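You operate a simulated robot arm through the tools that you are given. There is no shell and no other tool. Be economical: measure what you need, move in short steps, check, and stop when the job is done.

Carry out the task below with a simulated robot arm. There is one attempt and no reset: what you move stays moved.

TASK
The sealer is too hot for the butter bag: turn it down and seal it.
Fine: heat by the label; wait for the ready lamp, keep off the 80 C bar; bag back in its spot, sealer off.

The check looks at the end state, three seconds after you hand in, the way a careful person would. Anything else that was tipped, shoved, dropped, spilled or broken makes it a failure. A push-on lid holds only when it is set on centred and level and pressed home; a screw cap is set on level and turned clockwise until tight.

THE ROBOT
A 5-joint arm with a two-finger parallel gripper, fixed in place. Base frame: the origin is at the foot of the arm, x ahead of it, y to its left, z up; the work surface is at about z = 0. Lengths are in mm, angles in degrees, forces in N, time in s.
With the tool pointing down near the work surface it reaches from about 260 to 600 mm from the base axis. Its first joint turns from -66.0 to 66.0 degrees. The tool tilts only in the upright plane through the base axis and itself; it spins freely about its own axis. Payload 1.57 kg.
The TCP is the grasp point between the finger pads, 30 mm short of the fingertips. In the tool frame z runs along the fingers and y along their closing line. Largest opening 80 mm; finger width 17, thickness 12; the body of the gripper, 40 by 82 mm, starts 80 mm behind the TCP.
Orientation is that of the tool frame in the base frame, as a unit quaternion [x, y, z, w]. With the fingers straight down and closing along the base's y, the tool's x points along the base's -x, its y along +y and its z along -z.

THE INTERFACE
- The arm moves only by the tool play_rows. Its arguments are lists of equal length, an entry for each row: "xyz": the shift along the tool's x, y, z in units of 100 mm (1.0 is 100 mm), a list of three; "turn": the turn, a rotation vector about the tool's x, y, z in units of 120 degrees (1.0 is 120 degrees), a list of three. In form: {"xyz": [[tx, ty, tz], ...], "turn": [[rx, ry, rz], ...]}. A call has 1 to 10 rows; each row is the pose to reach, as a shift and turn from the pose commanded when the call began, along the tool's axes at that moment. "grip" is the opening, from 0 (shut) to 1 (fully open), set as the call begins (left out, the last holds). A call with a number of a shift or a turn outside -1 to 1 is refused whole. A row lasts 0.2 s, in which the tool goes at most 50 mm and 8.6 degrees; a call with a longer step from one row to the next is refused whole, and so is a gripper value outside its range. A pose out of reach is approached as far as the arm can. The call stops where the force on the tool passes 40 N (or 10 N more than at its start, if that is more) or the arm is blocked; 0.2 s more then pass. Each finger travels about 153 mm/s and halts on what it meets, pressing with about 43 N; the grip force reading is that of the motor and also rises with nothing between the fingers. The clock runs only during rows and for 0.2 s after the last one: add rows that repeat a pose to give the fingers time. It gives the time, the measured TCP pose, the force on the tool (base axes), the opening and the grip force at its end, in the units of the frame above (readings bear some noise), with the torque about the TCP (base axes, N m) and any sound that the robot's microphone picked up.
- Cameras (640 x 400 px; columns grow to the right, rows downward): "scene" is fixed at [42.6, 405.7, 513.7]; the picture's right is [-0.66, -0.75, 0.00], its down [-0.50, 0.44, -0.75] and it looks along [0.56, -0.49, -0.66] (base axes); focal length 214 px, centre (320, 200). "wrist" rides on the gripper at [72, -7, -122] in the tool frame; the picture's right is [0.09, 1.00, 0.00], its down [-0.84, 0.08, -0.54] and it looks along [-0.54, 0.05, 0.84] (tool axes); focal length 238 px, centre (320, 200). There is no depth. A picture from a camera that has moved, and an enlarged one, comes with that camera's place and axes in the base frame and with its lens.
- snapshot(camera): a new picture of that camera. No time passes.
- inspect(camera, box): a new picture of the part [left, top, right, bottom] of that camera's present view, enlarged. No time passes.
- close_job(): hands the job in; it is judged then, once.

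Go step by step. Nothing tells you positions but the pictures and the camera data: compare them with the known pose of the tool, close in by small moves and look again before you grip or let go. The budget is 120 turns and 84 pictures, counting those below and the enlarged ones. Unless the task says otherwise, let go and move clear before handing in, and close with one line.

The tools are called after "Call:" by a JSON object that holds its "fn" and its "kwargs". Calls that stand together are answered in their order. play_rows: Moves the arm, as the interface text tells. Its arguments: {"type":"object","properties":{"xyz":{"type":"array"},"turn":{"type":"array"},"grip":{"type":"number"}},"required":["xyz","turn"]} The other tools are called the same way: snapshot (camera) takes a picture; inspect (camera, box) takes an enlarged picture of a part of a camera's view; close_job () hands the job in.

At the start:

```text
t: 0.0
eef_pos: [338.9, -37.3, 422.0]
ee_rot: [-0.001, 1.0, 0.0, 0.0]
ft_force: [-0.5, -0.5, -0.3]
torque: [-0.04, 0.04, -0.01]
width: 80.1
grip_force: 0.1
```

scene: 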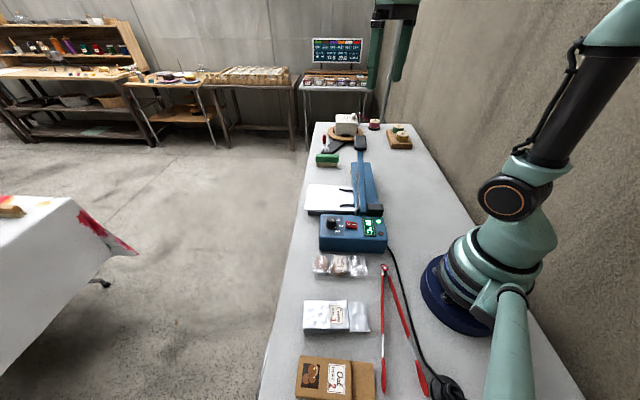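
wrist: 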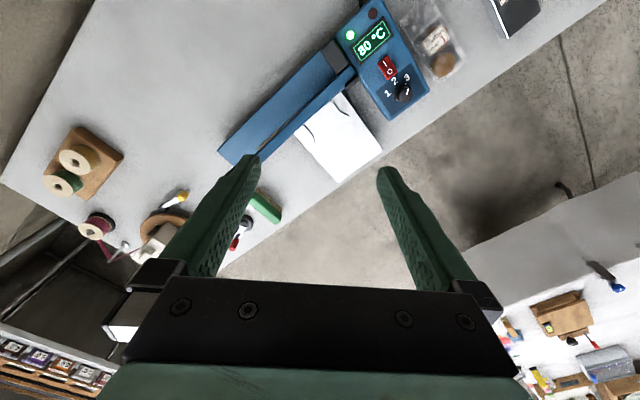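

I see a blue bag sealer with a control box, a heat knob, a power switch and a lamp, plus several bags on the table. I'll look closer at the controls and the bags first.

Call:
{"fn": "inspect", "kwargs": {"camera": "scene", "box": [290, 200, 410, 275]}}

Call:
{"fn": "inspect", "kwargs": {"camera": "scene", "box": [280, 250, 480, 400]}}

Call:
{"fn": "inspect", "kwargs": {"camera": "scene", "box": [290, 100, 430, 220]}}

Call:
{"fn": "inspect", "kwargs": {"camera": "wrist", "box": [200, 0, 560, 220]}}

```text
5.33 times, centred on (350, 238) of scene
camera zoom: at [42.6, 405.7, 513.7], right [-0.66, -0.75, 0.0], down [-0.5, 0.44, -0.75], along [0.56, -0.49, -0.66], focal length 1144 px, centre (160, 0)
```

zoom: 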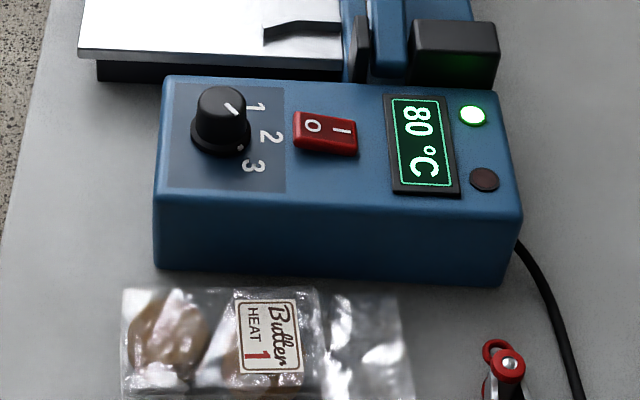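

```text
2.67 times, centred on (380, 325) of scene
camera zoom: at [42.6, 405.7, 513.7], right [-0.66, -0.75, 0.0], down [-0.5, 0.44, -0.75], along [0.56, -0.49, -0.66], focal length 572 px, centre (160, -133)
```

zoom: 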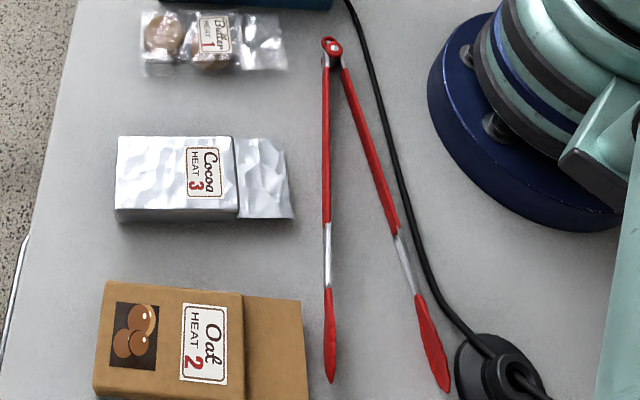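

```text
3.33 times, centred on (360, 160) of scene
camera zoom: at [42.6, 405.7, 513.7], right [-0.66, -0.75, 0.0], down [-0.5, 0.44, -0.75], along [0.56, -0.49, -0.66], focal length 715 px, centre (187, 333)
```

zoom: 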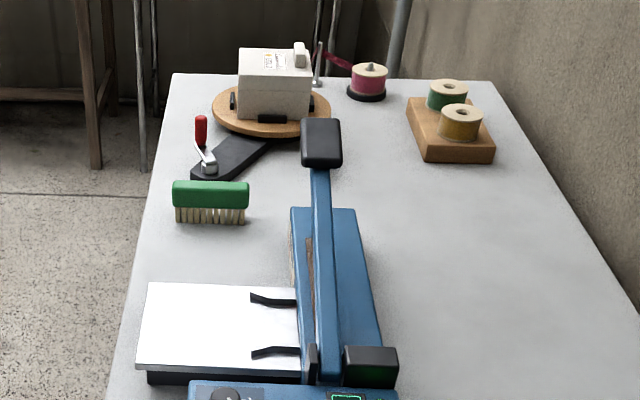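

```text
1.78 times, centred on (380, 110) of wrist
camera zoom: at [265.2, -42.7, 544.9], right [-0.09, 1.0, 0.0], down [0.84, 0.08, 0.54], along [0.54, 0.05, -0.84], focal length 424 px, centre (213, 360)
```

zoom: 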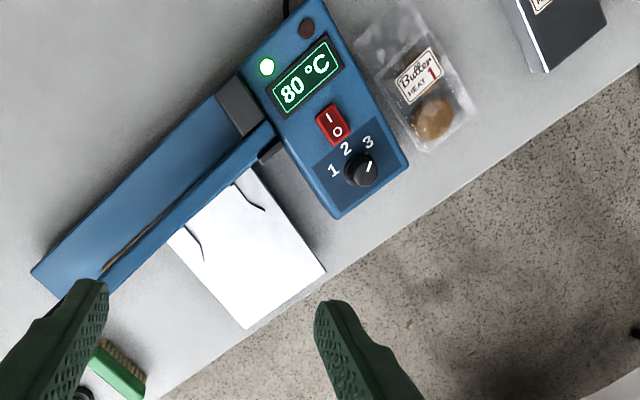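

The butter bag says HEAT 1 and the display reads 80 °C. I'll swing the wrist camera over the control box, spinning the tool to line up with the sealer, for a close look.

Call:
{"fn": "play_rows", "kwargs": {"xyz": [[0.1, 0.13, 0.15], [0.2, 0.26, 0.3], [0.3, 0.39, 0.45], [0.4, 0.52, 0.6], [0.5, 0.65, 0.75], [0.59, 0.77, 0.9]], "turn": [[0, 0, -0.0675], [0, 0, -0.135], [0, 0, -0.2025], [0, 0, -0.27], [0, 0, -0.3375], [0, 0, -0.405]], "grip": 1}}

Call:
{"fn": "snapshot", "kwargs": {"camera": "wrist"}}

Call:
{"fn": "inspect", "kwargs": {"camera": "wrist", "box": [200, 0, 460, 162]}}

```text
t: 1.4
eef_pos: [281.0, 38.7, 331.0]
ee_rot: [-0.413, 0.911, 0.0, 0.0]
ft_force: [-0.1, -1.3, 0.5]
torque: [0.0, -0.02, 0.01]
width: 79.8
grip_force: 0.1
```

```text
77 pictures are left
camera wrist: at [235.7, -18.3, 454.6], right [-0.81, 0.59, 0.0], down [0.49, 0.68, 0.54], along [0.32, 0.44, -0.84], focal length 238 px, centre (320, 200)
```

wrist: 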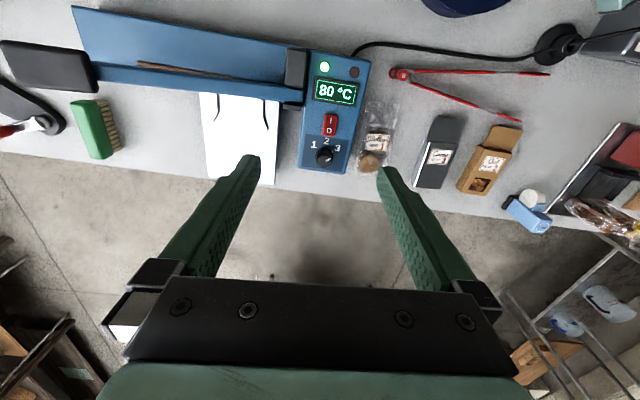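

```text
2.46 times, centred on (330, 81) of wrist
camera zoom: at [235.7, -18.3, 454.6], right [-0.81, 0.59, 0.0], down [0.49, 0.68, 0.54], along [0.32, 0.44, -0.84], focal length 587 px, centre (295, 493)
```

zoom: 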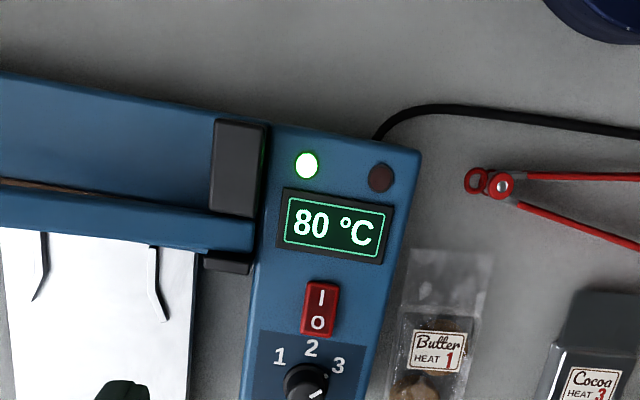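

I can see the control box, but the knob's pointer isn't clear. I'll go straight down for a closer look.

Call:
{"fn": "play_rows", "kwargs": {"xyz": [[0, 0, 0.4], [0, 0, 0.8], [0, 0, 1.0]], "turn": [[0, 0, 0], [0, 0, 0], [0, 0, 0]]}}

Call:
{"fn": "snapshot", "kwargs": {"camera": "wrist"}}

Call:
{"fn": "inspect", "kwargs": {"camera": "wrist", "box": [250, 50, 410, 200]}}

```text
t: 2.2
eef_pos: [279.8, 40.2, 232.4]
ee_rot: [-0.411, 0.912, 0.0, -0.001]
ft_force: [-0.1, -0.5, 0.2]
torque: [0.02, -0.01, -0.02]
width: 79.9
grip_force: 0.0
```

```text
75 pictures are left
camera wrist: at [234.2, -17.1, 354.9], right [-0.81, 0.59, 0.0], down [0.49, 0.68, 0.54], along [0.32, 0.44, -0.84], focal length 238 px, centre (320, 200)
```

wrist: 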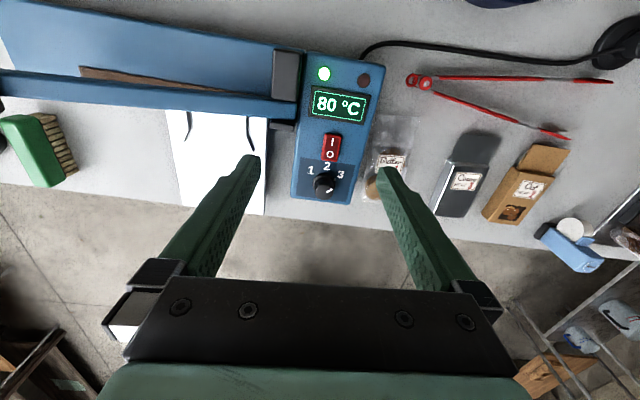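

```text
2.67 times, centred on (330, 125) of wrist
camera zoom: at [234.2, -17.1, 354.9], right [-0.81, 0.59, 0.0], down [0.49, 0.68, 0.54], along [0.32, 0.44, -0.84], focal length 636 px, centre (293, 400)
```

zoom: 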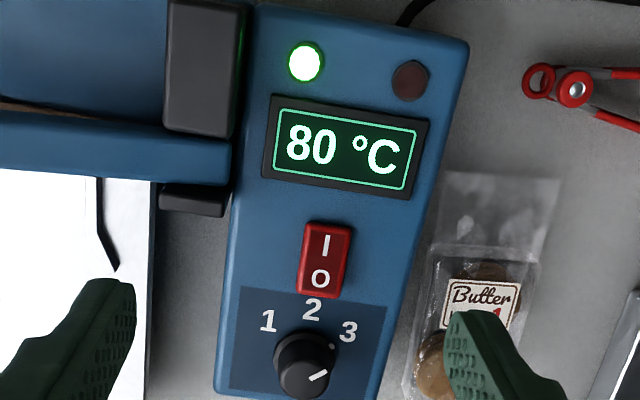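

The pointer line is still ambiguous between the two views, so I'll enlarge the knob in both.

Call:
{"fn": "inspect", "kwargs": {"camera": "scene", "box": [320, 210, 352, 238]}}

Call:
{"fn": "inspect", "kwargs": {"camera": "wrist", "box": [304, 155, 354, 205]}}

```text
14.29 times, centred on (336, 224) of scene
camera zoom: at [42.6, 405.7, 513.7], right [-0.66, -0.75, 0.0], down [-0.5, 0.44, -0.75], along [0.56, -0.49, -0.66], focal length 3064 px, centre (91, -143)
```

zoom: 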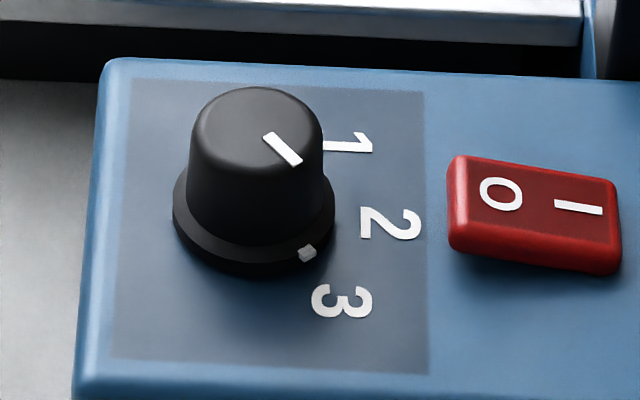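

```text
8.00 times, centred on (329, 180) of wrist
camera zoom: at [234.2, -17.1, 354.9], right [-0.81, 0.59, 0.0], down [0.49, 0.68, 0.54], along [0.32, 0.44, -0.84], focal length 1907 px, centre (248, 360)
```

zoom: 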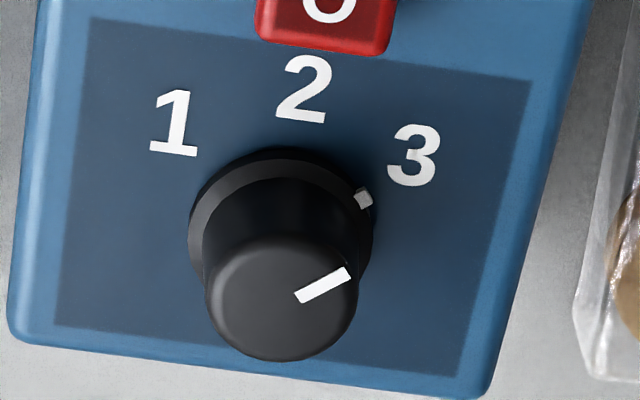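

The knob points at 3 and has to go about 100° counter-clockwise to 1. I put its top centre at about (325, 116, 85), so I'll hover over it with the fingers half open.

Call:
{"fn": "play_rows", "kwargs": {"xyz": [[-0.29, 0.06, 0.2], [-0.58, 0.11, 0.4], [-0.866, 0.167, 0.6], [-0.866, 0.167, 0.82]], "turn": [[0, 0, 0], [0, 0, 0], [0, 0, 0], [0, 0, 0]], "grip": 0.55}}

Call:
{"fn": "snapshot", "kwargs": {"camera": "wrist"}}

Call:
{"fn": "inspect", "kwargs": {"camera": "scene", "box": [290, 160, 410, 260]}}

```text
t: 3.2
eef_pos: [324.0, 115.6, 148.1]
ee_rot: [-0.411, 0.911, 0.0, 0.001]
ft_force: [-0.4, -0.1, -0.4]
torque: [0.01, -0.02, 0.01]
width: 43.9
grip_force: 0.0
```

```text
71 pictures are left
camera wrist: at [279.6, 60.0, 271.6], right [-0.81, 0.59, 0.0], down [0.5, 0.68, 0.54], along [0.32, 0.44, -0.84], focal length 238 px, centre (320, 200)
```

wrist: 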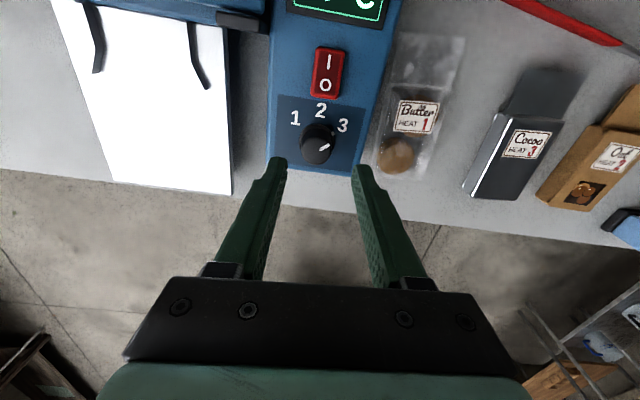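

```text
4.00 times, centred on (350, 210) of scene
camera zoom: at [42.6, 405.7, 513.7], right [-0.66, -0.75, 0.0], down [-0.5, 0.44, -0.75], along [0.56, -0.49, -0.66], focal length 858 px, centre (200, 160)
```

zoom: 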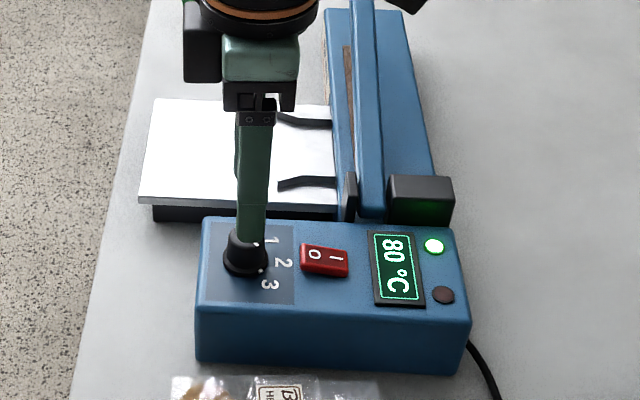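

The fingers are centred over the knob. I'll go down around it, keeping the tips above the skirt, and close.

Call:
{"fn": "play_rows", "kwargs": {"xyz": [[-0.015, 0, 0.2], [-0.015, 0, 0.4], [-0.015, 0, 0.47]], "turn": [[0, 0, 0], [0, 0, 0], [0, 0, 0]]}}

Call:
{"fn": "play_rows", "kwargs": {"xyz": [[0, 0, 0], [0, 0, 0], [0, 0, 0]], "turn": [[0, 0, 0], [0, 0, 0], [0, 0, 0]], "grip": 0.2}}

Call:
{"fn": "snapshot", "kwargs": {"camera": "wrist"}}

```text
t: 4.0
eef_pos: [327.3, 116.2, 102.9]
ee_rot: [-0.411, 0.911, 0.0, -0.001]
ft_force: [-1.0, 0.2, -0.1]
torque: [-0.03, 0.0, -0.01]
width: 44.2
grip_force: 0.1
```

```text
t: 4.8
eef_pos: [327.2, 114.7, 102.5]
ee_rot: [-0.41, 0.912, 0.0, 0.002]
ft_force: [22.3, -18.4, -16.2]
torque: [-0.53, -0.62, 0.06]
width: 28.3
grip_force: 38.6
```

```text
69 pictures are left
camera wrist: at [282.6, 59.3, 225.4], right [-0.81, 0.59, 0.0], down [0.49, 0.68, 0.54], along [0.32, 0.44, -0.84], focal length 238 px, centre (320, 200)
```

wrist: 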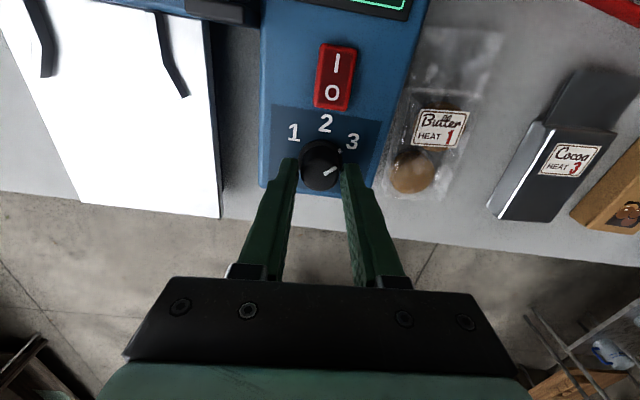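

The grip is on, but the sideways force shows I'm slightly off-centre along the closing line. I'll nudge over to relieve it.

Call:
{"fn": "play_rows", "kwargs": {"xyz": [[0, -0.015, 0], [0, -0.015, 0]], "turn": [[0, 0, 0], [0, 0, 0]]}}

```text
t: 5.4
eef_pos: [327.5, 115.9, 102.4]
ee_rot: [-0.412, 0.911, 0.001, 0.001]
ft_force: [12.8, -1.4, -14.0]
torque: [0.14, -0.6, 0.01]
width: 28.1
grip_force: 38.4
```

That's better. I'll trim a little more and turn counter-clockwise about 83° first.

Call:
{"fn": "play_rows", "kwargs": {"xyz": [[-0.005, -0.008, 0], [-0.005, -0.008, 0], [-0.005, -0.008, 0], [-0.005, -0.008, 0], [-0.005, -0.008, 0], [-0.005, -0.008, 0], [-0.005, -0.008, 0], [-0.005, -0.008, 0], [-0.005, -0.008, 0], [-0.005, -0.008, 0]], "turn": [[0, 0, -0.0695], [0, 0, -0.139], [0, 0, -0.2085], [0, 0, -0.278], [0, 0, -0.3475], [0, 0, -0.417], [0, 0, -0.4865], [0, 0, -0.556], [0, 0, -0.6255], [0, 0, -0.695]]}}

Call:
{"fn": "inspect", "kwargs": {"camera": "scene", "box": [320, 200, 392, 245]}}

Call:
{"fn": "snapshot", "kwargs": {"camera": "wrist"}}

```text
t: 7.0
eef_pos: [327.3, 115.0, 104.1]
ee_rot: [0.801, -0.599, -0.002, 0.003]
ft_force: [-1.0, 2.4, 2.4]
torque: [0.07, 0.13, -0.01]
width: 28.1
grip_force: 38.1
stopped in row 8: the force on the tool passed its limit at 41 N (the readings are from after the stop); the commanded pose is now the measured one
```

```text
8.89 times, centred on (356, 222) of scene
camera zoom: at [42.7, 405.7, 513.7], right [-0.66, -0.75, 0.0], down [-0.5, 0.44, -0.75], along [0.56, -0.49, -0.66], focal length 1906 px, centre (0, 0)
```

zoom: 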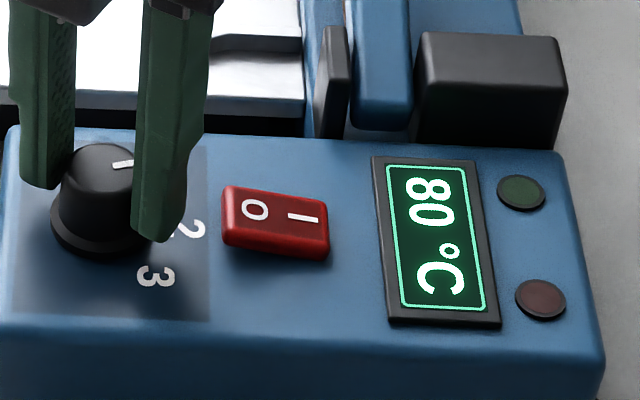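

```text
67 pictures are left
camera wrist: at [351.8, 49.8, 225.9], right [-0.93, -0.37, 0.01], down [-0.31, 0.78, 0.54], along [-0.2, 0.5, -0.84], focal length 238 px, centre (320, 200)
```

wrist: 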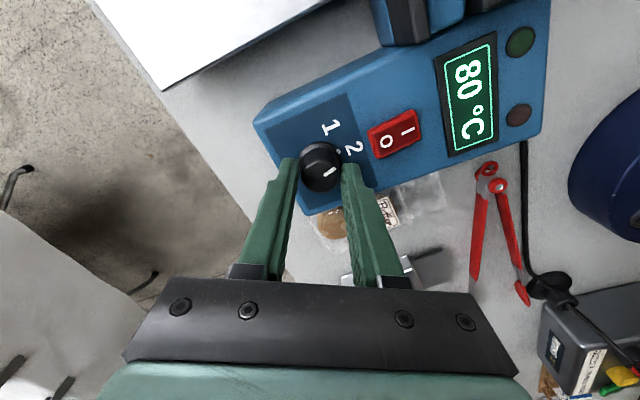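

The knob has followed to about position 2 and the ready lamp went out. The pinch stopped on side force, so I'll continue the remaining ~41°.

Call:
{"fn": "play_rows", "kwargs": {"xyz": [[0, 0, 0], [0, 0, 0], [0, 0, 0], [0, 0, 0], [0, 0, 0]], "turn": [[0, 0, -0.068], [0, 0, -0.136], [0, 0, -0.204], [0, 0, -0.272], [0, 0, -0.34]]}}

Call:
{"fn": "snapshot", "kwargs": {"camera": "wrist"}}

Call:
{"fn": "inspect", "kwargs": {"camera": "scene", "box": [320, 200, 392, 245]}}

```text
t: 8.2
eef_pos: [326.6, 115.2, 103.5]
ee_rot: [0.959, -0.283, -0.002, 0.002]
ft_force: [-3.8, -1.4, 11.8]
torque: [-0.08, 0.16, -0.75]
width: 28.5
grip_force: 38.9
```

```text
66 pictures are left
camera wrist: at [389.0, 83.3, 225.7], right [-0.46, -0.89, 0.0], down [-0.74, 0.39, 0.55], along [-0.49, 0.25, -0.84], focal length 238 px, centre (320, 200)
```

wrist: 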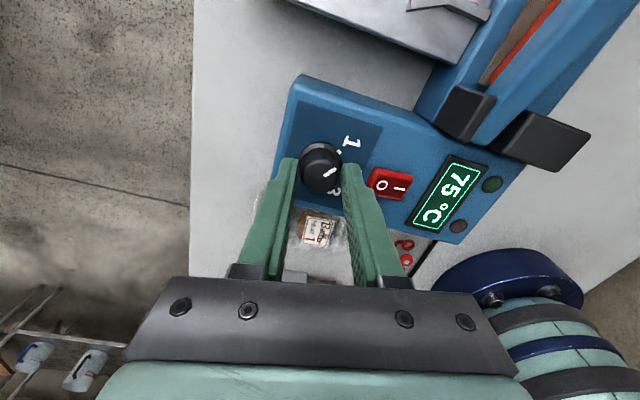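

```text
8.89 times, centred on (356, 222) of scene
camera zoom: at [42.6, 405.7, 513.8], right [-0.66, -0.75, 0.0], down [-0.5, 0.44, -0.75], along [0.56, -0.49, -0.66], focal length 1906 px, centre (0, 0)
```

zoom: 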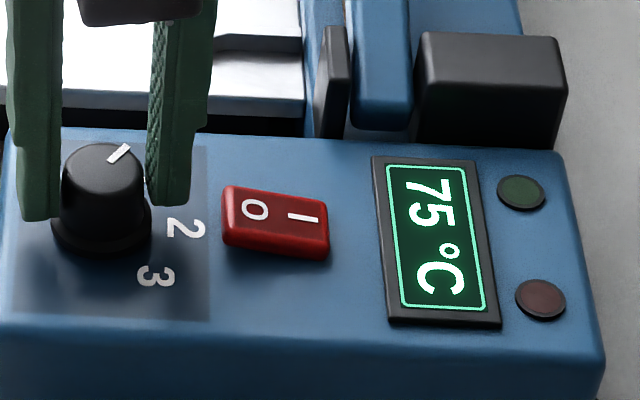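

The display is cooling and the pointer looks close to 1. I'll open a little, lift clear and check.

Call:
{"fn": "play_rows", "kwargs": {"xyz": [[0, 0, 0], [0, 0, 0], [0, 0, -0.3], [0, 0, -0.7]], "turn": [[0, 0, 0], [0, 0, 0], [0, 0, 0], [0, 0, 0]], "grip": 0.5}}

Call:
{"fn": "inspect", "kwargs": {"camera": "scene", "box": [320, 200, 392, 245]}}

Call:
{"fn": "snapshot", "kwargs": {"camera": "wrist"}}

```text
t: 9.2
eef_pos: [326.0, 115.8, 173.8]
ee_rot: [0.959, -0.284, -0.002, 0.002]
ft_force: [-0.9, 0.1, -1.1]
torque: [-0.01, 0.03, -0.01]
width: 39.9
grip_force: 0.2
```

```text
8.89 times, centred on (356, 222) of scene
camera zoom: at [42.6, 405.7, 513.7], right [-0.66, -0.75, 0.0], down [-0.5, 0.44, -0.75], along [0.56, -0.49, -0.66], focal length 1906 px, centre (0, 0)
```

zoom: 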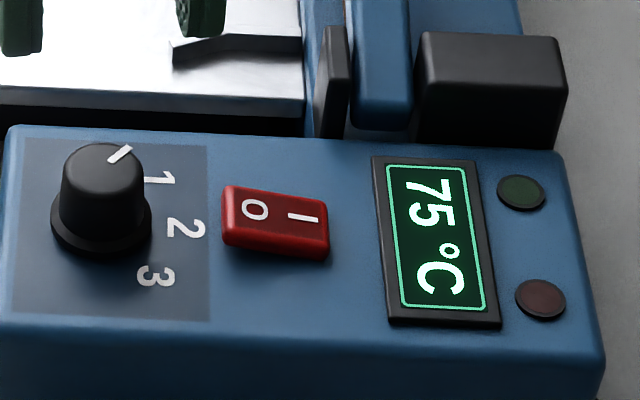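

```text
63 pictures are left
camera wrist: at [388.7, 84.1, 296.4], right [-0.46, -0.89, 0.0], down [-0.74, 0.39, 0.55], along [-0.48, 0.25, -0.84], focal length 238 px, centre (320, 200)
```

wrist: 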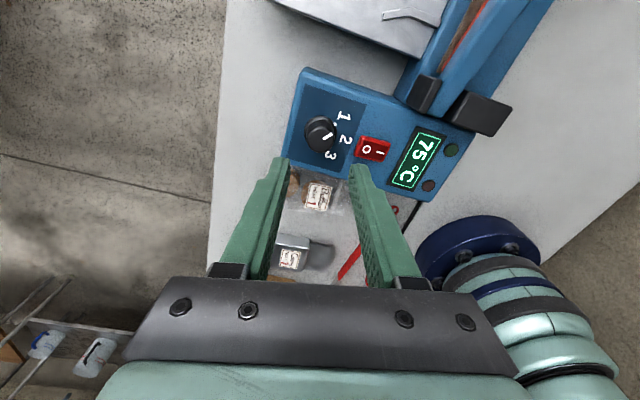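

Call:
{"fn": "inspect", "kwargs": {"camera": "wrist", "box": [290, 95, 370, 170]}}

```text
5.33 times, centred on (330, 132) of wrist
camera zoom: at [388.7, 84.1, 296.4], right [-0.46, -0.89, 0.0], down [-0.74, 0.39, 0.55], along [-0.48, 0.25, -0.84], focal length 1271 px, centre (267, 560)
```

zoom: 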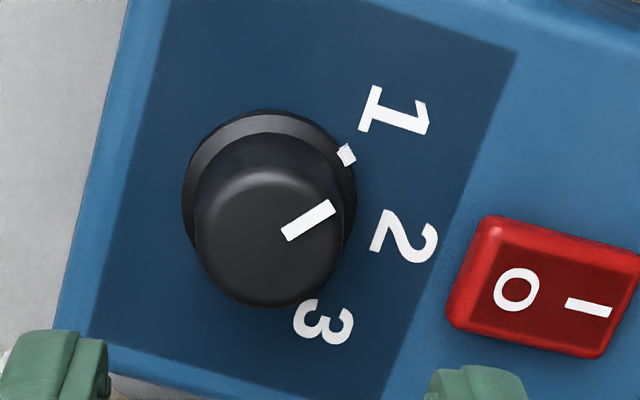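

The knob is on 1 and the display is falling. While it cools I'll go to the butter bag (contents around (252, 185)), spinning the tool so the fingers close across the bag with the camera on the outer side.

Call:
{"fn": "play_rows", "kwargs": {"xyz": [[-0.1, -0.018, 0], [-0.2, -0.035, 0], [-0.3, -0.053, 0], [-0.4, -0.07, 0], [-0.5, -0.088, 0], [-0.6, -0.106, 0], [-0.7, -0.124, 0], [-0.8, -0.142, 0], [-0.9, -0.16, 0], [-0.998, -0.177, 0.1]], "turn": [[0, 0, -0.0683], [0, 0, -0.1366], [0, 0, -0.2049], [0, 0, -0.2732], [0, 0, -0.3415], [0, 0, -0.4098], [0, 0, -0.4781], [0, 0, -0.5464], [0, 0, -0.6147], [0, 0, -0.683]], "grip": 1}}

Call:
{"fn": "snapshot", "kwargs": {"camera": "wrist"}}

Call:
{"fn": "inspect", "kwargs": {"camera": "scene", "box": [290, 130, 450, 280]}}

```text
t: 11.4
eef_pos: [172.3, 253.1, 164.1]
ee_rot: [0.912, 0.41, -0.003, 0.0]
ft_force: [0.3, -0.9, -0.3]
torque: [-0.01, 0.01, 0.01]
width: 80.0
grip_force: 0.1
out of reach, approached as far as the arm can: row 7, 8, 9, 10
```

```text
61 pictures are left
camera wrist: at [212.5, 314.1, 287.1], right [0.81, -0.59, 0.0], down [-0.5, -0.68, 0.55], along [-0.32, -0.44, -0.84], focal length 238 px, centre (320, 200)
```

wrist: 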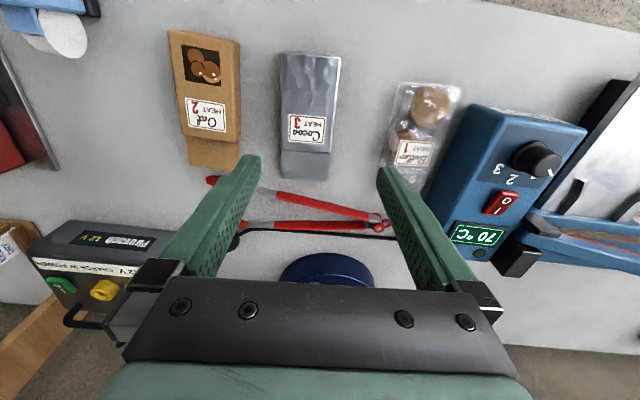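

```text
2.67 times, centred on (370, 205) of scene
camera zoom: at [42.7, 405.7, 513.7], right [-0.66, -0.75, 0.0], down [-0.5, 0.44, -0.75], along [0.56, -0.49, -0.66], focal length 572 px, centre (187, 187)
```

zoom: 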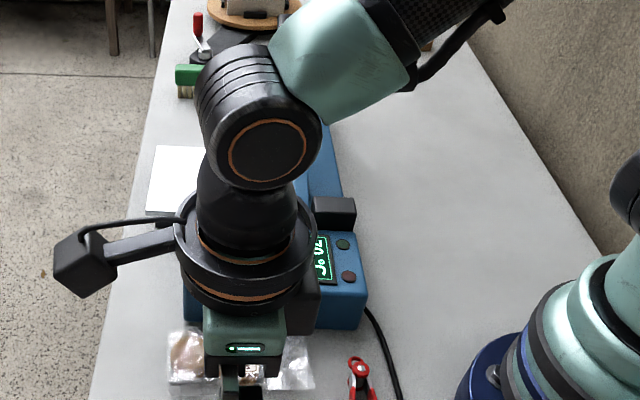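

I ended up at (172, 253), past the intended (252, 185), and some rows were reported out of reach. I'll hold the pose for a moment to see where the command stands.

Call:
{"fn": "play_rows", "kwargs": {"xyz": [[0, 0, 0]], "turn": [[0, 0, 0]]}}

```text
t: 11.8
eef_pos: [172.3, 254.2, 164.4]
ee_rot: [0.912, 0.409, -0.003, 0.001]
ft_force: [-0.2, 0.0, 0.3]
torque: [0.0, 0.03, 0.01]
width: 80.1
grip_force: 0.2
```

The wrist spin evidently hit its limit and the base turned to compensate. I'll unwind 180° back to the original spin direction while moving over the bag.

Call:
{"fn": "play_rows", "kwargs": {"xyz": [[0, 0.1, 0], [0, 0.2, 0], [0, 0.3, 0], [0, 0.4, 0], [0.01, 0.5, 0], [0.01, 0.6, 0], [0.01, 0.7, 0], [0.016, 0.8, 0], [0.016, 0.9, 0], [0.016, 1.0, 0]], "turn": [[0, 0, 0.0682], [0, 0, 0.1364], [0, 0, 0.2046], [0, 0, 0.2728], [0, 0, 0.341], [0, 0, 0.4092], [0, 0, 0.4774], [0, 0, 0.5456], [0, 0, 0.6138], [0, 0, 0.682]]}}

Call:
{"fn": "play_rows", "kwargs": {"xyz": [[0, 0, 0], [0, 0, 0], [0, 0, 0], [0, 0, 0], [0, 0, 0], [0, 0, 0], [0, 0, 0], [0, 0, 0], [0, 0, 0], [0, 0, 0]], "turn": [[0, 0, 0.0682], [0, 0, 0.1364], [0, 0, 0.2046], [0, 0, 0.2728], [0, 0, 0.341], [0, 0, 0.4092], [0, 0, 0.4774], [0, 0, 0.5456], [0, 0, 0.6138], [0, 0, 0.682]]}}

Call:
{"fn": "play_rows", "kwargs": {"xyz": [[0, 0, 0], [0, 0, 0]], "turn": [[0, 0, 0.068], [0, 0, 0.136]]}}

Call:
{"fn": "snapshot", "kwargs": {"camera": "wrist"}}

Call:
{"fn": "snapshot", "kwargs": {"camera": "scene"}}

```text
t: 14.0
eef_pos: [248.7, 188.3, 163.4]
ee_rot: [0.959, -0.284, -0.002, 0.003]
ft_force: [-0.7, 0.8, -0.3]
torque: [-0.01, 0.01, 0.01]
width: 80.1
grip_force: 0.0
```

```text
t: 16.2
eef_pos: [249.3, 187.6, 162.9]
ee_rot: [-0.539, 0.842, 0.0, -0.003]
ft_force: [0.6, 1.4, 0.8]
torque: [-0.03, 0.0, 0.03]
width: 80.1
grip_force: 0.0
```

```text
t: 16.8
eef_pos: [250.4, 188.1, 163.8]
ee_rot: [-0.413, 0.911, -0.001, -0.003]
ft_force: [0.1, 0.3, 0.0]
torque: [0.0, 0.0, -0.01]
width: 80.2
grip_force: 0.1
```

```text
59 pictures are left
camera wrist: at [206.3, 131.8, 286.4], right [-0.81, 0.59, 0.0], down [0.49, 0.68, 0.54], along [0.31, 0.44, -0.84], focal length 238 px, centre (320, 200)
```

wrist: 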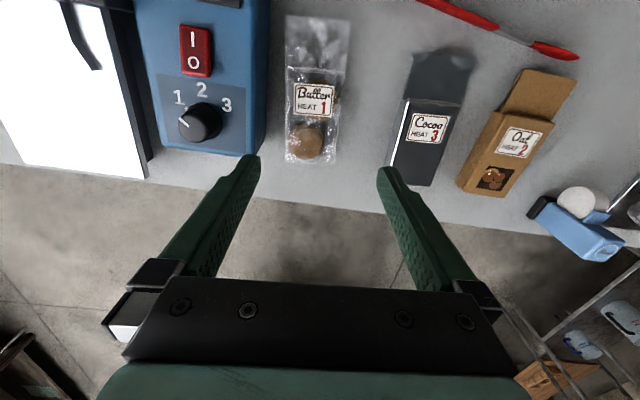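

```text
58 pictures are left
```

scene: 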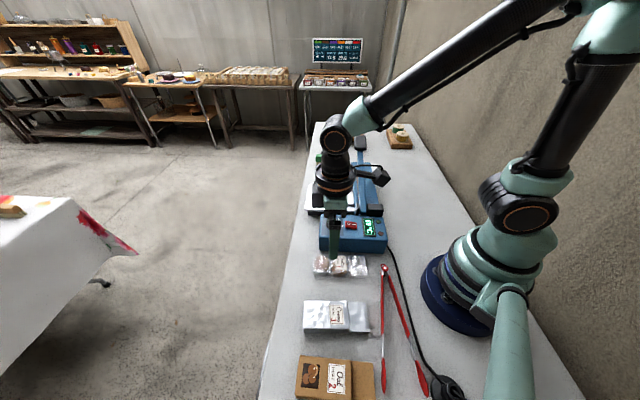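

The tool is now over the bag, and I'd rather grip it nearer its bottom end so the fingers clear the prongs on the tray. I'll align and go partway down, then look again.

Call:
{"fn": "play_rows", "kwargs": {"xyz": [[-0.13, -0.022, 0.2], [-0.263, -0.044, 0.5], [-0.263, -0.044, 0.8]], "turn": [[0, 0, -0.01], [0, 0, -0.02], [0, 0, -0.02]]}}

Call:
{"fn": "snapshot", "kwargs": {"camera": "wrist"}}

Call:
{"fn": "inspect", "kwargs": {"camera": "scene", "box": [300, 190, 420, 290]}}

```text
t: 17.6
eef_pos: [270.8, 204.8, 83.2]
ee_rot: [-0.433, 0.901, 0.0, -0.003]
ft_force: [-0.6, 0.7, 0.1]
torque: [-0.01, -0.01, 0.01]
width: 80.0
grip_force: 0.1
```

```text
57 pictures are left
camera wrist: at [230.4, 146.8, 206.4], right [-0.84, 0.55, 0.0], down [0.46, 0.7, 0.54], along [0.29, 0.45, -0.84], focal length 238 px, centre (320, 200)
```

wrist: 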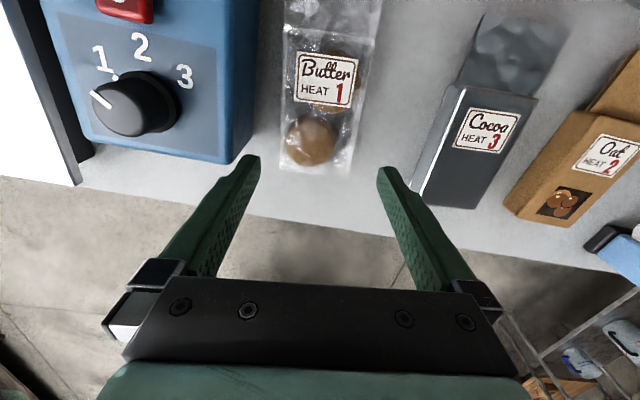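

```text
4.00 times, centred on (360, 240) of scene
camera zoom: at [42.6, 405.7, 513.7], right [-0.66, -0.75, 0.0], down [-0.5, 0.44, -0.75], along [0.56, -0.49, -0.66], focal length 858 px, centre (160, 40)
```

zoom: 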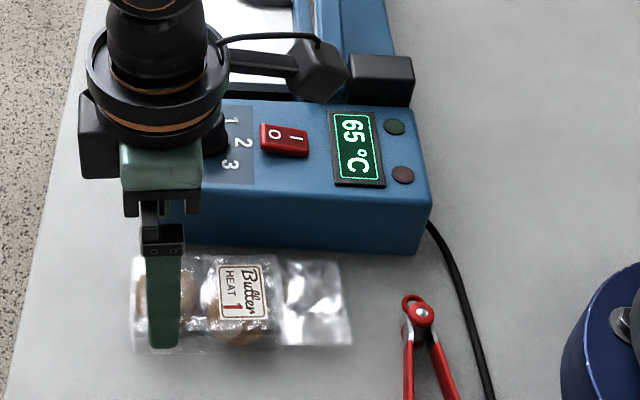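

The bag is lined up between the fingers and the display is at 65 °C, still cooling. I'll go down and grip the bag.

Call:
{"fn": "play_rows", "kwargs": {"xyz": [[0, 0, 0.25], [0, 0, 0.42], [0, 0, 0.49]], "turn": [[0, 0, 0], [0, 0, 0], [0, 0, 0]]}}

Call:
{"fn": "play_rows", "kwargs": {"xyz": [[0, 0, 0], [0, 0, 0], [0, 0, 0]], "turn": [[0, 0, 0], [0, 0, 0], [0, 0, 0]], "grip": 0.4}}

Call:
{"fn": "snapshot", "kwargs": {"camera": "wrist"}}

```text
t: 18.4
eef_pos: [271.0, 204.8, 33.6]
ee_rot: [-0.434, 0.901, 0.0, -0.003]
ft_force: [0.1, 0.1, -0.6]
torque: [-0.01, -0.01, 0.01]
width: 79.7
grip_force: 0.1
```

```text
t: 19.2
eef_pos: [270.1, 204.9, 35.7]
ee_rot: [-0.434, 0.901, 0.0, -0.003]
ft_force: [0.9, 0.5, -0.3]
torque: [0.03, -0.01, 0.02]
width: 59.7
grip_force: 11.9
```

```text
55 pictures are left
camera wrist: at [229.5, 146.2, 158.2], right [-0.84, 0.55, 0.0], down [0.46, 0.7, 0.54], along [0.29, 0.45, -0.84], focal length 238 px, centre (320, 200)
```

wrist: 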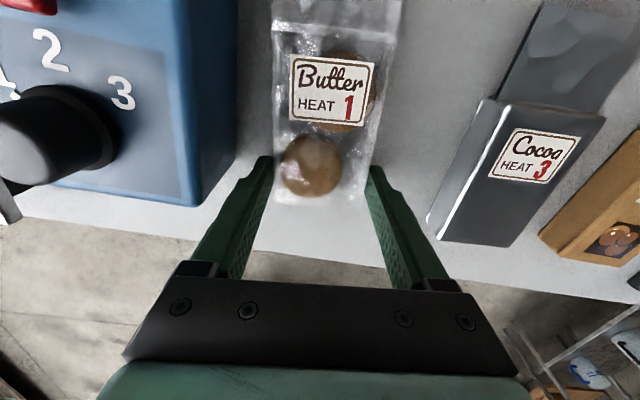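

The fingers stopped at about 60 mm on the bag. I'll raise it a little and check it holds, and look at the temperature.

Call:
{"fn": "play_rows", "kwargs": {"xyz": [[0, 0, 0], [0, 0, -0.1], [0, 0, -0.3]], "turn": [[0, 0, 0], [0, 0, 0], [0, 0, 0]]}}

Call:
{"fn": "snapshot", "kwargs": {"camera": "wrist"}}

Call:
{"fn": "inspect", "kwargs": {"camera": "scene", "box": [300, 190, 420, 290]}}

```text
t: 20.0
eef_pos: [270.5, 204.3, 64.7]
ee_rot: [-0.433, 0.901, 0.0, -0.003]
ft_force: [0.5, 0.0, -1.1]
torque: [0.04, 0.0, 0.03]
width: 59.5
grip_force: 11.6
```

```text
54 pictures are left
camera wrist: at [229.1, 146.4, 187.8], right [-0.84, 0.55, 0.0], down [0.46, 0.7, 0.54], along [0.29, 0.45, -0.84], focal length 238 px, centre (320, 200)
```

wrist: 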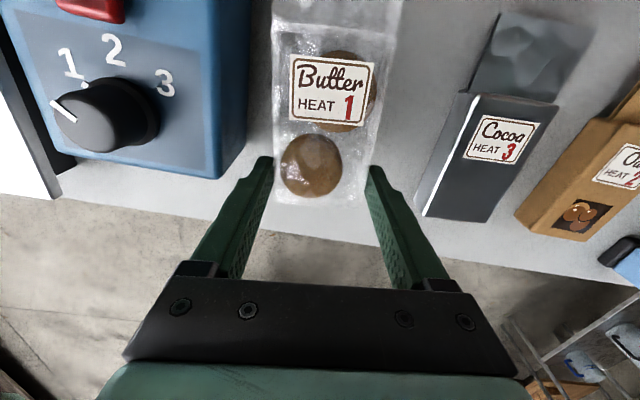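

```text
4.00 times, centred on (360, 240) of scene
camera zoom: at [42.6, 405.7, 513.7], right [-0.66, -0.75, 0.0], down [-0.5, 0.44, -0.75], along [0.56, -0.49, -0.66], focal length 858 px, centre (160, 40)
```

zoom: 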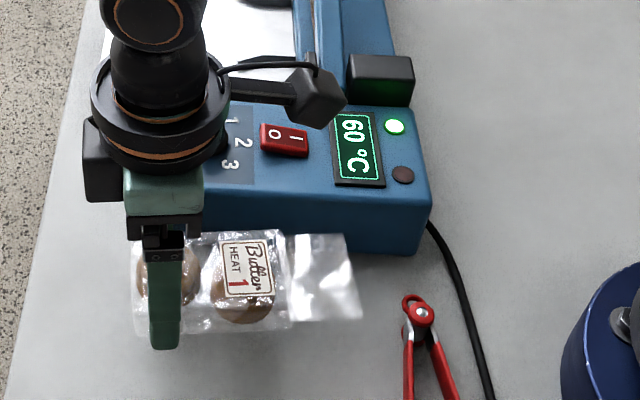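

The ready lamp is lit at 60 °C and the bag is held. I'll lift it high and carry it over to the tray, staying well on the outer side.

Call:
{"fn": "play_rows", "kwargs": {"xyz": [[0, 0, -0.3], [0, 0, -0.6], [0, 0, -0.9], [0.02, -0.3, -0.9], [0.04, -0.6, -0.9], [0.07, -0.9, -0.9]], "turn": [[0, 0, 0], [0, 0, 0], [0, 0, 0], [0, 0, 0], [0, 0, 0], [0, 0, 0]]}}

Call:
{"fn": "play_rows", "kwargs": {"xyz": [[0.02, -0.3, 0], [0.04, -0.6, 0], [0.07, -0.9, 0]], "turn": [[0, 0, 0], [0, 0, 0], [0, 0, 0]]}}

Call:
{"fn": "play_rows", "kwargs": {"xyz": [[0.02, -0.3, 0], [0.03, -0.56, 0]], "turn": [[0, 0, 0], [0, 0, 0]]}}

Call:
{"fn": "snapshot", "kwargs": {"camera": "wrist"}}

Call:
{"fn": "inspect", "kwargs": {"camera": "scene", "box": [290, 110, 410, 230]}}

```text
t: 21.4
eef_pos: [338.8, 143.0, 154.2]
ee_rot: [-0.434, 0.901, 0.0, -0.003]
ft_force: [0.0, 0.2, -0.4]
torque: [0.01, -0.02, 0.02]
width: 59.9
grip_force: 11.7
```

```text
t: 22.2
eef_pos: [404.3, 79.7, 154.2]
ee_rot: [-0.434, 0.901, 0.001, -0.003]
ft_force: [0.1, 0.7, -1.3]
torque: [0.03, -0.03, -0.04]
width: 59.6
grip_force: 11.8
```

```text
t: 22.8
eef_pos: [445.1, 42.0, 152.6]
ee_rot: [-0.433, 0.901, 0.002, -0.003]
ft_force: [0.5, -0.8, -0.9]
torque: [0.01, 0.0, -0.01]
width: 59.5
grip_force: 11.7
```

```text
52 pictures are left
camera wrist: at [403.5, -15.3, 275.9], right [-0.84, 0.55, 0.0], down [0.46, 0.7, 0.54], along [0.29, 0.45, -0.84], focal length 238 px, centre (320, 200)
```

wrist: 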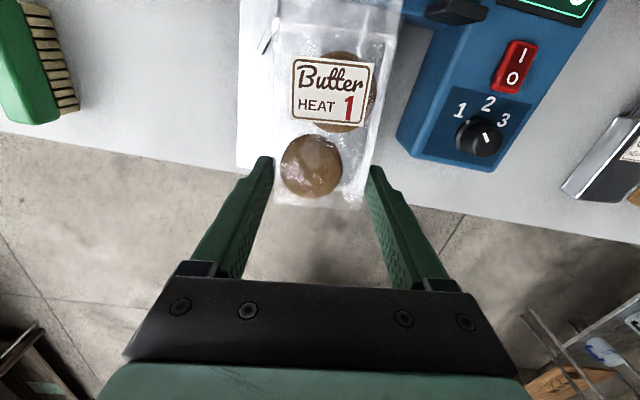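

```text
3.33 times, centred on (350, 170) of scene
camera zoom: at [42.6, 405.7, 513.7], right [-0.66, -0.75, 0.0], down [-0.5, 0.44, -0.75], along [0.56, -0.49, -0.66], focal length 715 px, centre (220, 300)
```

zoom: 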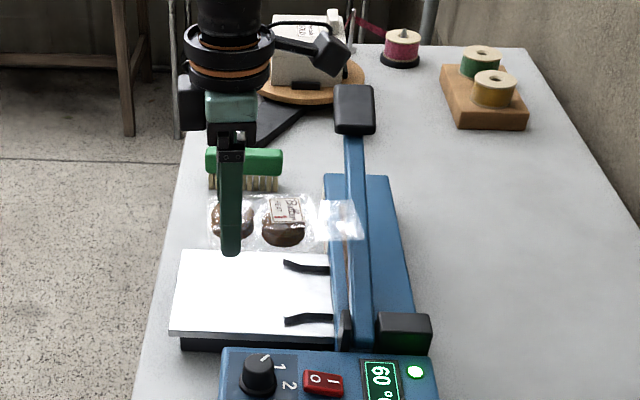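

From the corner points the sealer sits about 6° off my current yaw, with the strip about 25 mm inward of the prong roots. I'll rotate to match, back out along the bag axis and come down to just above tray height.

Call:
{"fn": "play_rows", "kwargs": {"xyz": [[-0.15, -0.02, 0], [-0.307, -0.043, 0], [-0.307, -0.043, 0.2], [-0.307, -0.043, 0.4], [-0.307, -0.043, 0.6]], "turn": [[0, 0, 0.024], [0, 0, 0.048], [0, 0, 0.048], [0, 0, 0.048], [0, 0, 0.048]]}}

Call:
{"fn": "snapshot", "kwargs": {"camera": "wrist"}}

Call:
{"fn": "inspect", "kwargs": {"camera": "scene", "box": [295, 150, 391, 210]}}

```text
t: 24.0
eef_pos: [467.5, 66.0, 91.7]
ee_rot: [-0.387, 0.922, 0.0, -0.003]
ft_force: [0.6, 1.4, -2.2]
torque: [0.03, -0.01, 0.04]
width: 59.7
grip_force: 11.6
```

```text
50 pictures are left
camera wrist: at [420.5, 11.6, 215.1], right [-0.78, 0.63, 0.0], down [0.53, 0.65, 0.54], along [0.34, 0.42, -0.84], focal length 238 px, centre (320, 200)
```

wrist: 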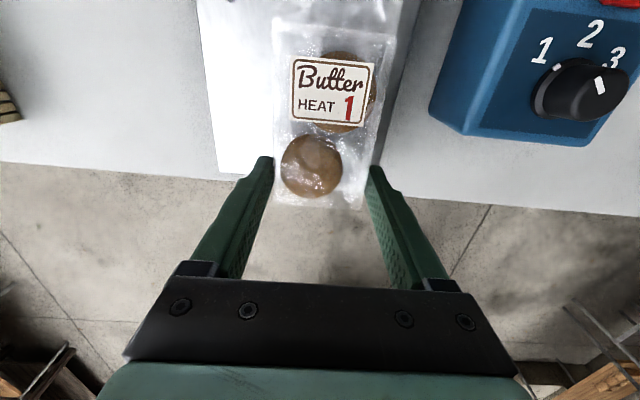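

```text
6.67 times, centred on (343, 180) of scene
camera zoom: at [42.6, 405.7, 513.7], right [-0.66, -0.75, 0.0], down [-0.5, 0.44, -0.75], along [0.56, -0.49, -0.66], focal length 1430 px, centre (167, 333)
```

zoom: 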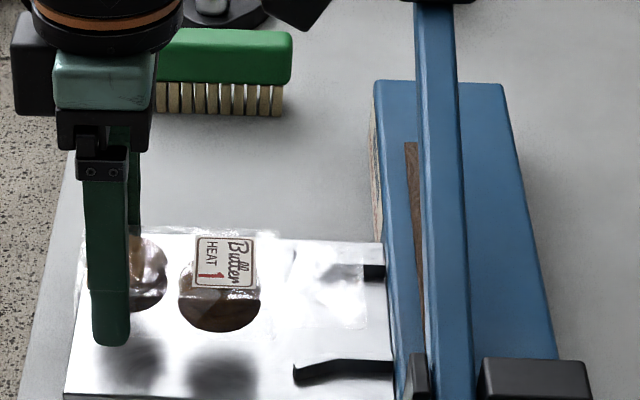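

The bag is aligned and centred between the prongs. I'll slide it inward at a low height so the tail goes under the raised lever, watching the force.

Call:
{"fn": "play_rows", "kwargs": {"xyz": [[0.1, 0, 0.05], [0.2, 0, 0.05], [0.3, 0, 0.05], [0.4, 0, 0.05]], "turn": [[0, 0, 0], [0, 0, 0], [0, 0, 0], [0, 0, 0]]}}

Call:
{"fn": "inspect", "kwargs": {"camera": "scene", "box": [310, 165, 390, 215]}}

Call:
{"fn": "snapshot", "kwargs": {"camera": "wrist"}}

```text
t: 25.0
eef_pos: [439.4, 35.8, 87.9]
ee_rot: [-0.388, 0.922, 0.0, -0.001]
ft_force: [6.7, 4.9, -0.5]
torque: [0.08, -0.09, -0.08]
width: 59.6
grip_force: 11.9
```

```text
8.00 times, centred on (350, 190) of scene
camera zoom: at [42.6, 405.7, 513.7], right [-0.66, -0.75, 0.0], down [-0.5, 0.44, -0.75], along [0.56, -0.49, -0.66], focal length 1716 px, centre (80, 280)
```

zoom: 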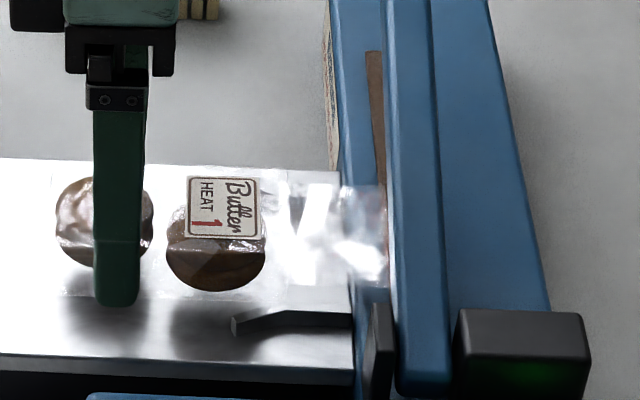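

```text
47 pictures are left
camera wrist: at [391.7, -17.5, 210.9], right [-0.78, 0.63, 0.0], down [0.53, 0.65, 0.54], along [0.34, 0.42, -0.84], focal length 238 px, centre (320, 200)
```

wrist: 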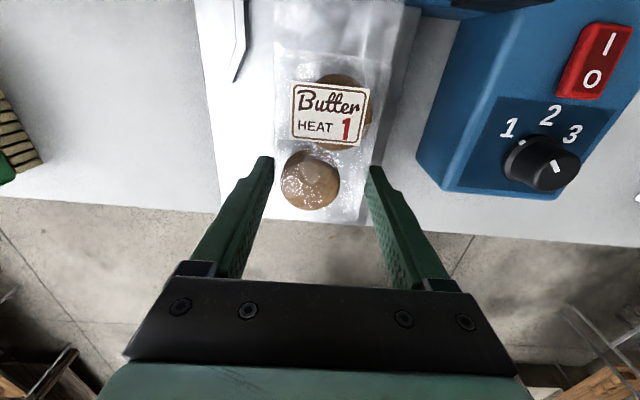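

The tail touched the lever's side (8 N) and the bag slid a few mm in the grip, so the tail was too high. I'll back off slightly, lower it about 10 mm, and look.

Call:
{"fn": "play_rows", "kwargs": {"xyz": [[-0.12, 0, 0], [-0.12, 0, 0.05], [-0.12, 0, 0.1]], "turn": [[0, 0, 0], [0, 0, 0], [0, 0, 0]]}}

Call:
{"fn": "inspect", "kwargs": {"camera": "scene", "box": [310, 165, 390, 215]}}

```text
t: 25.8
eef_pos: [446.7, 46.8, 78.9]
ee_rot: [-0.388, 0.922, 0.001, -0.002]
ft_force: [1.3, 0.1, 4.2]
torque: [-0.15, 0.29, 0.0]
width: 59.7
grip_force: 12.2
```

```text
8.00 times, centred on (350, 190) of scene
camera zoom: at [42.6, 405.7, 513.7], right [-0.66, -0.75, 0.0], down [-0.5, 0.44, -0.75], along [0.56, -0.49, -0.66], focal length 1716 px, centre (80, 280)
```

zoom: 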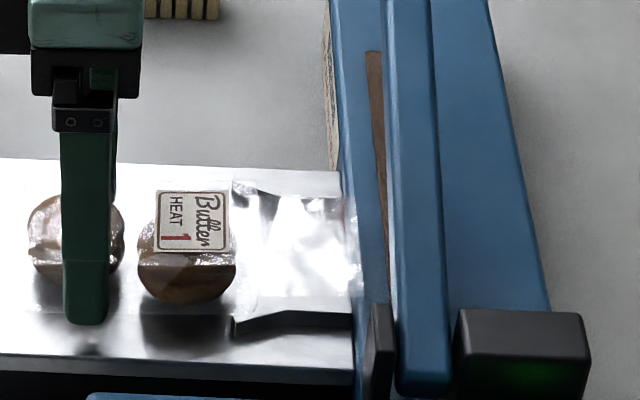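

The bag is centred between the prongs with light contact. I'll raise it 3 mm and slide in again in small steps.

Call:
{"fn": "play_rows", "kwargs": {"xyz": [[0, 0, -0.03], [0.08, 0, -0.03], [0.16, 0, -0.03], [0.2, 0, -0.03]], "turn": [[0, 0, 0], [0, 0, 0], [0, 0, 0], [0, 0, 0]]}}

Call:
{"fn": "inspect", "kwargs": {"camera": "scene", "box": [310, 165, 390, 215]}}

```text
t: 26.8
eef_pos: [434.3, 30.5, 81.2]
ee_rot: [-0.388, 0.922, 0.001, -0.002]
ft_force: [5.9, 5.6, -1.7]
torque: [0.08, -0.08, -0.2]
width: 59.8
grip_force: 12.4
```

```text
8.00 times, centred on (350, 190) of scene
camera zoom: at [42.6, 405.7, 513.7], right [-0.66, -0.75, 0.0], down [-0.5, 0.44, -0.75], along [0.56, -0.49, -0.66], focal length 1716 px, centre (80, 280)
```

zoom: 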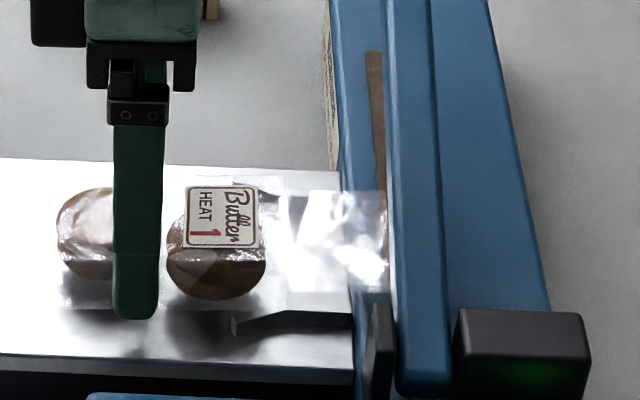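

The near corner of the tail is still catching on something. I'll look closely from both cameras before going on.

Call:
{"fn": "inspect", "kwargs": {"camera": "scene", "box": [340, 182, 372, 206]}}

Call:
{"fn": "snapshot", "kwargs": {"camera": "wrist"}}

```text
16.00 times, centred on (356, 194) of scene
camera zoom: at [42.6, 405.7, 513.7], right [-0.66, -0.75, 0.0], down [-0.5, 0.44, -0.75], along [0.56, -0.49, -0.66], focal length 3432 px, centre (-256, 296)
```

zoom: 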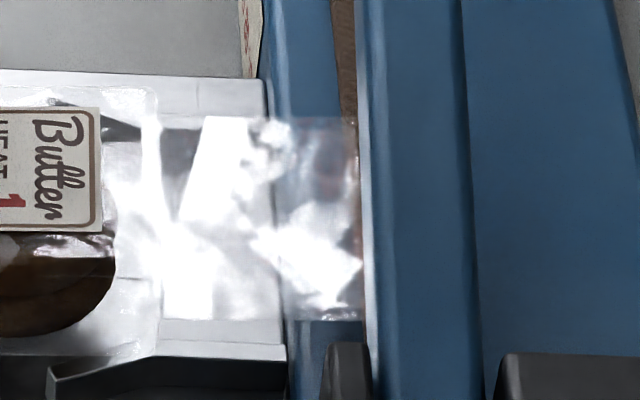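

```text
43 pictures are left
camera wrist: at [386.9, -23.2, 204.4], right [-0.78, 0.63, 0.0], down [0.53, 0.65, 0.54], along [0.34, 0.42, -0.84], focal length 238 px, centre (320, 200)
```

wrist: 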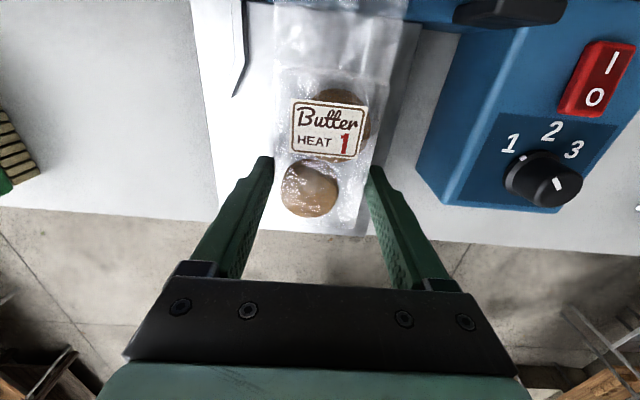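

The tail's near corner is catching the lever's lip, which is only a few mm above the strip near the hinge. I'll back off, shift 3 mm away from the hinge, go lower, and slide in with light contact.

Call:
{"fn": "play_rows", "kwargs": {"xyz": [[-0.08, -0.03, 0], [-0.08, -0.03, 0.022], [0.0, -0.03, 0.022], [0.05, -0.03, 0.022]], "turn": [[0, 0, 0], [0, 0, 0], [0, 0, 0], [0, 0, 0]]}}

Call:
{"fn": "inspect", "kwargs": {"camera": "scene", "box": [320, 172, 384, 212]}}

```text
t: 27.8
eef_pos: [433.5, 24.6, 78.6]
ee_rot: [-0.387, 0.922, 0.0, -0.001]
ft_force: [5.8, 5.8, 0.5]
torque: [0.13, -0.11, -0.23]
width: 60.0
grip_force: 11.7
```

```text
10.00 times, centred on (352, 192) of scene
camera zoom: at [42.6, 405.7, 513.7], right [-0.66, -0.75, 0.0], down [-0.5, 0.44, -0.75], along [0.56, -0.49, -0.66], focal length 2145 px, centre (0, 280)
```

zoom: 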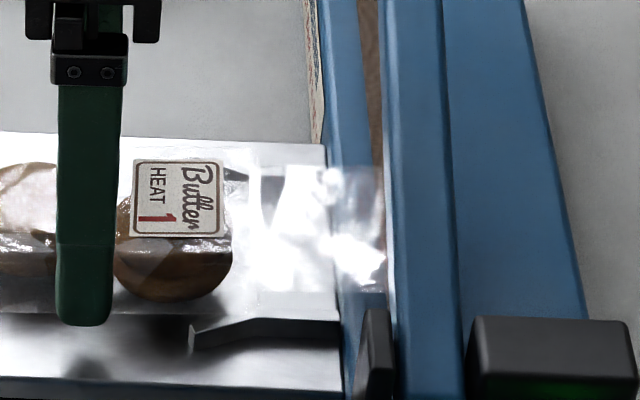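

It's still blocked at the same spot with no vertical contact yet, so I can go lower. I'll back off 8 mm and descend in small steps until the bag meets the tray.

Call:
{"fn": "play_rows", "kwargs": {"xyz": [[-0.12, 0, 0], [-0.12, 0, 0.02], [-0.12, 0, 0.04]], "turn": [[0, 0, 0], [0, 0, 0], [0, 0, 0]]}}

```text
t: 28.6
eef_pos: [441.2, 34.0, 75.8]
ee_rot: [-0.388, 0.922, 0.001, -0.002]
ft_force: [-2.7, 1.4, 8.9]
torque: [0.04, 0.05, -0.01]
width: 59.8
grip_force: 11.7
```

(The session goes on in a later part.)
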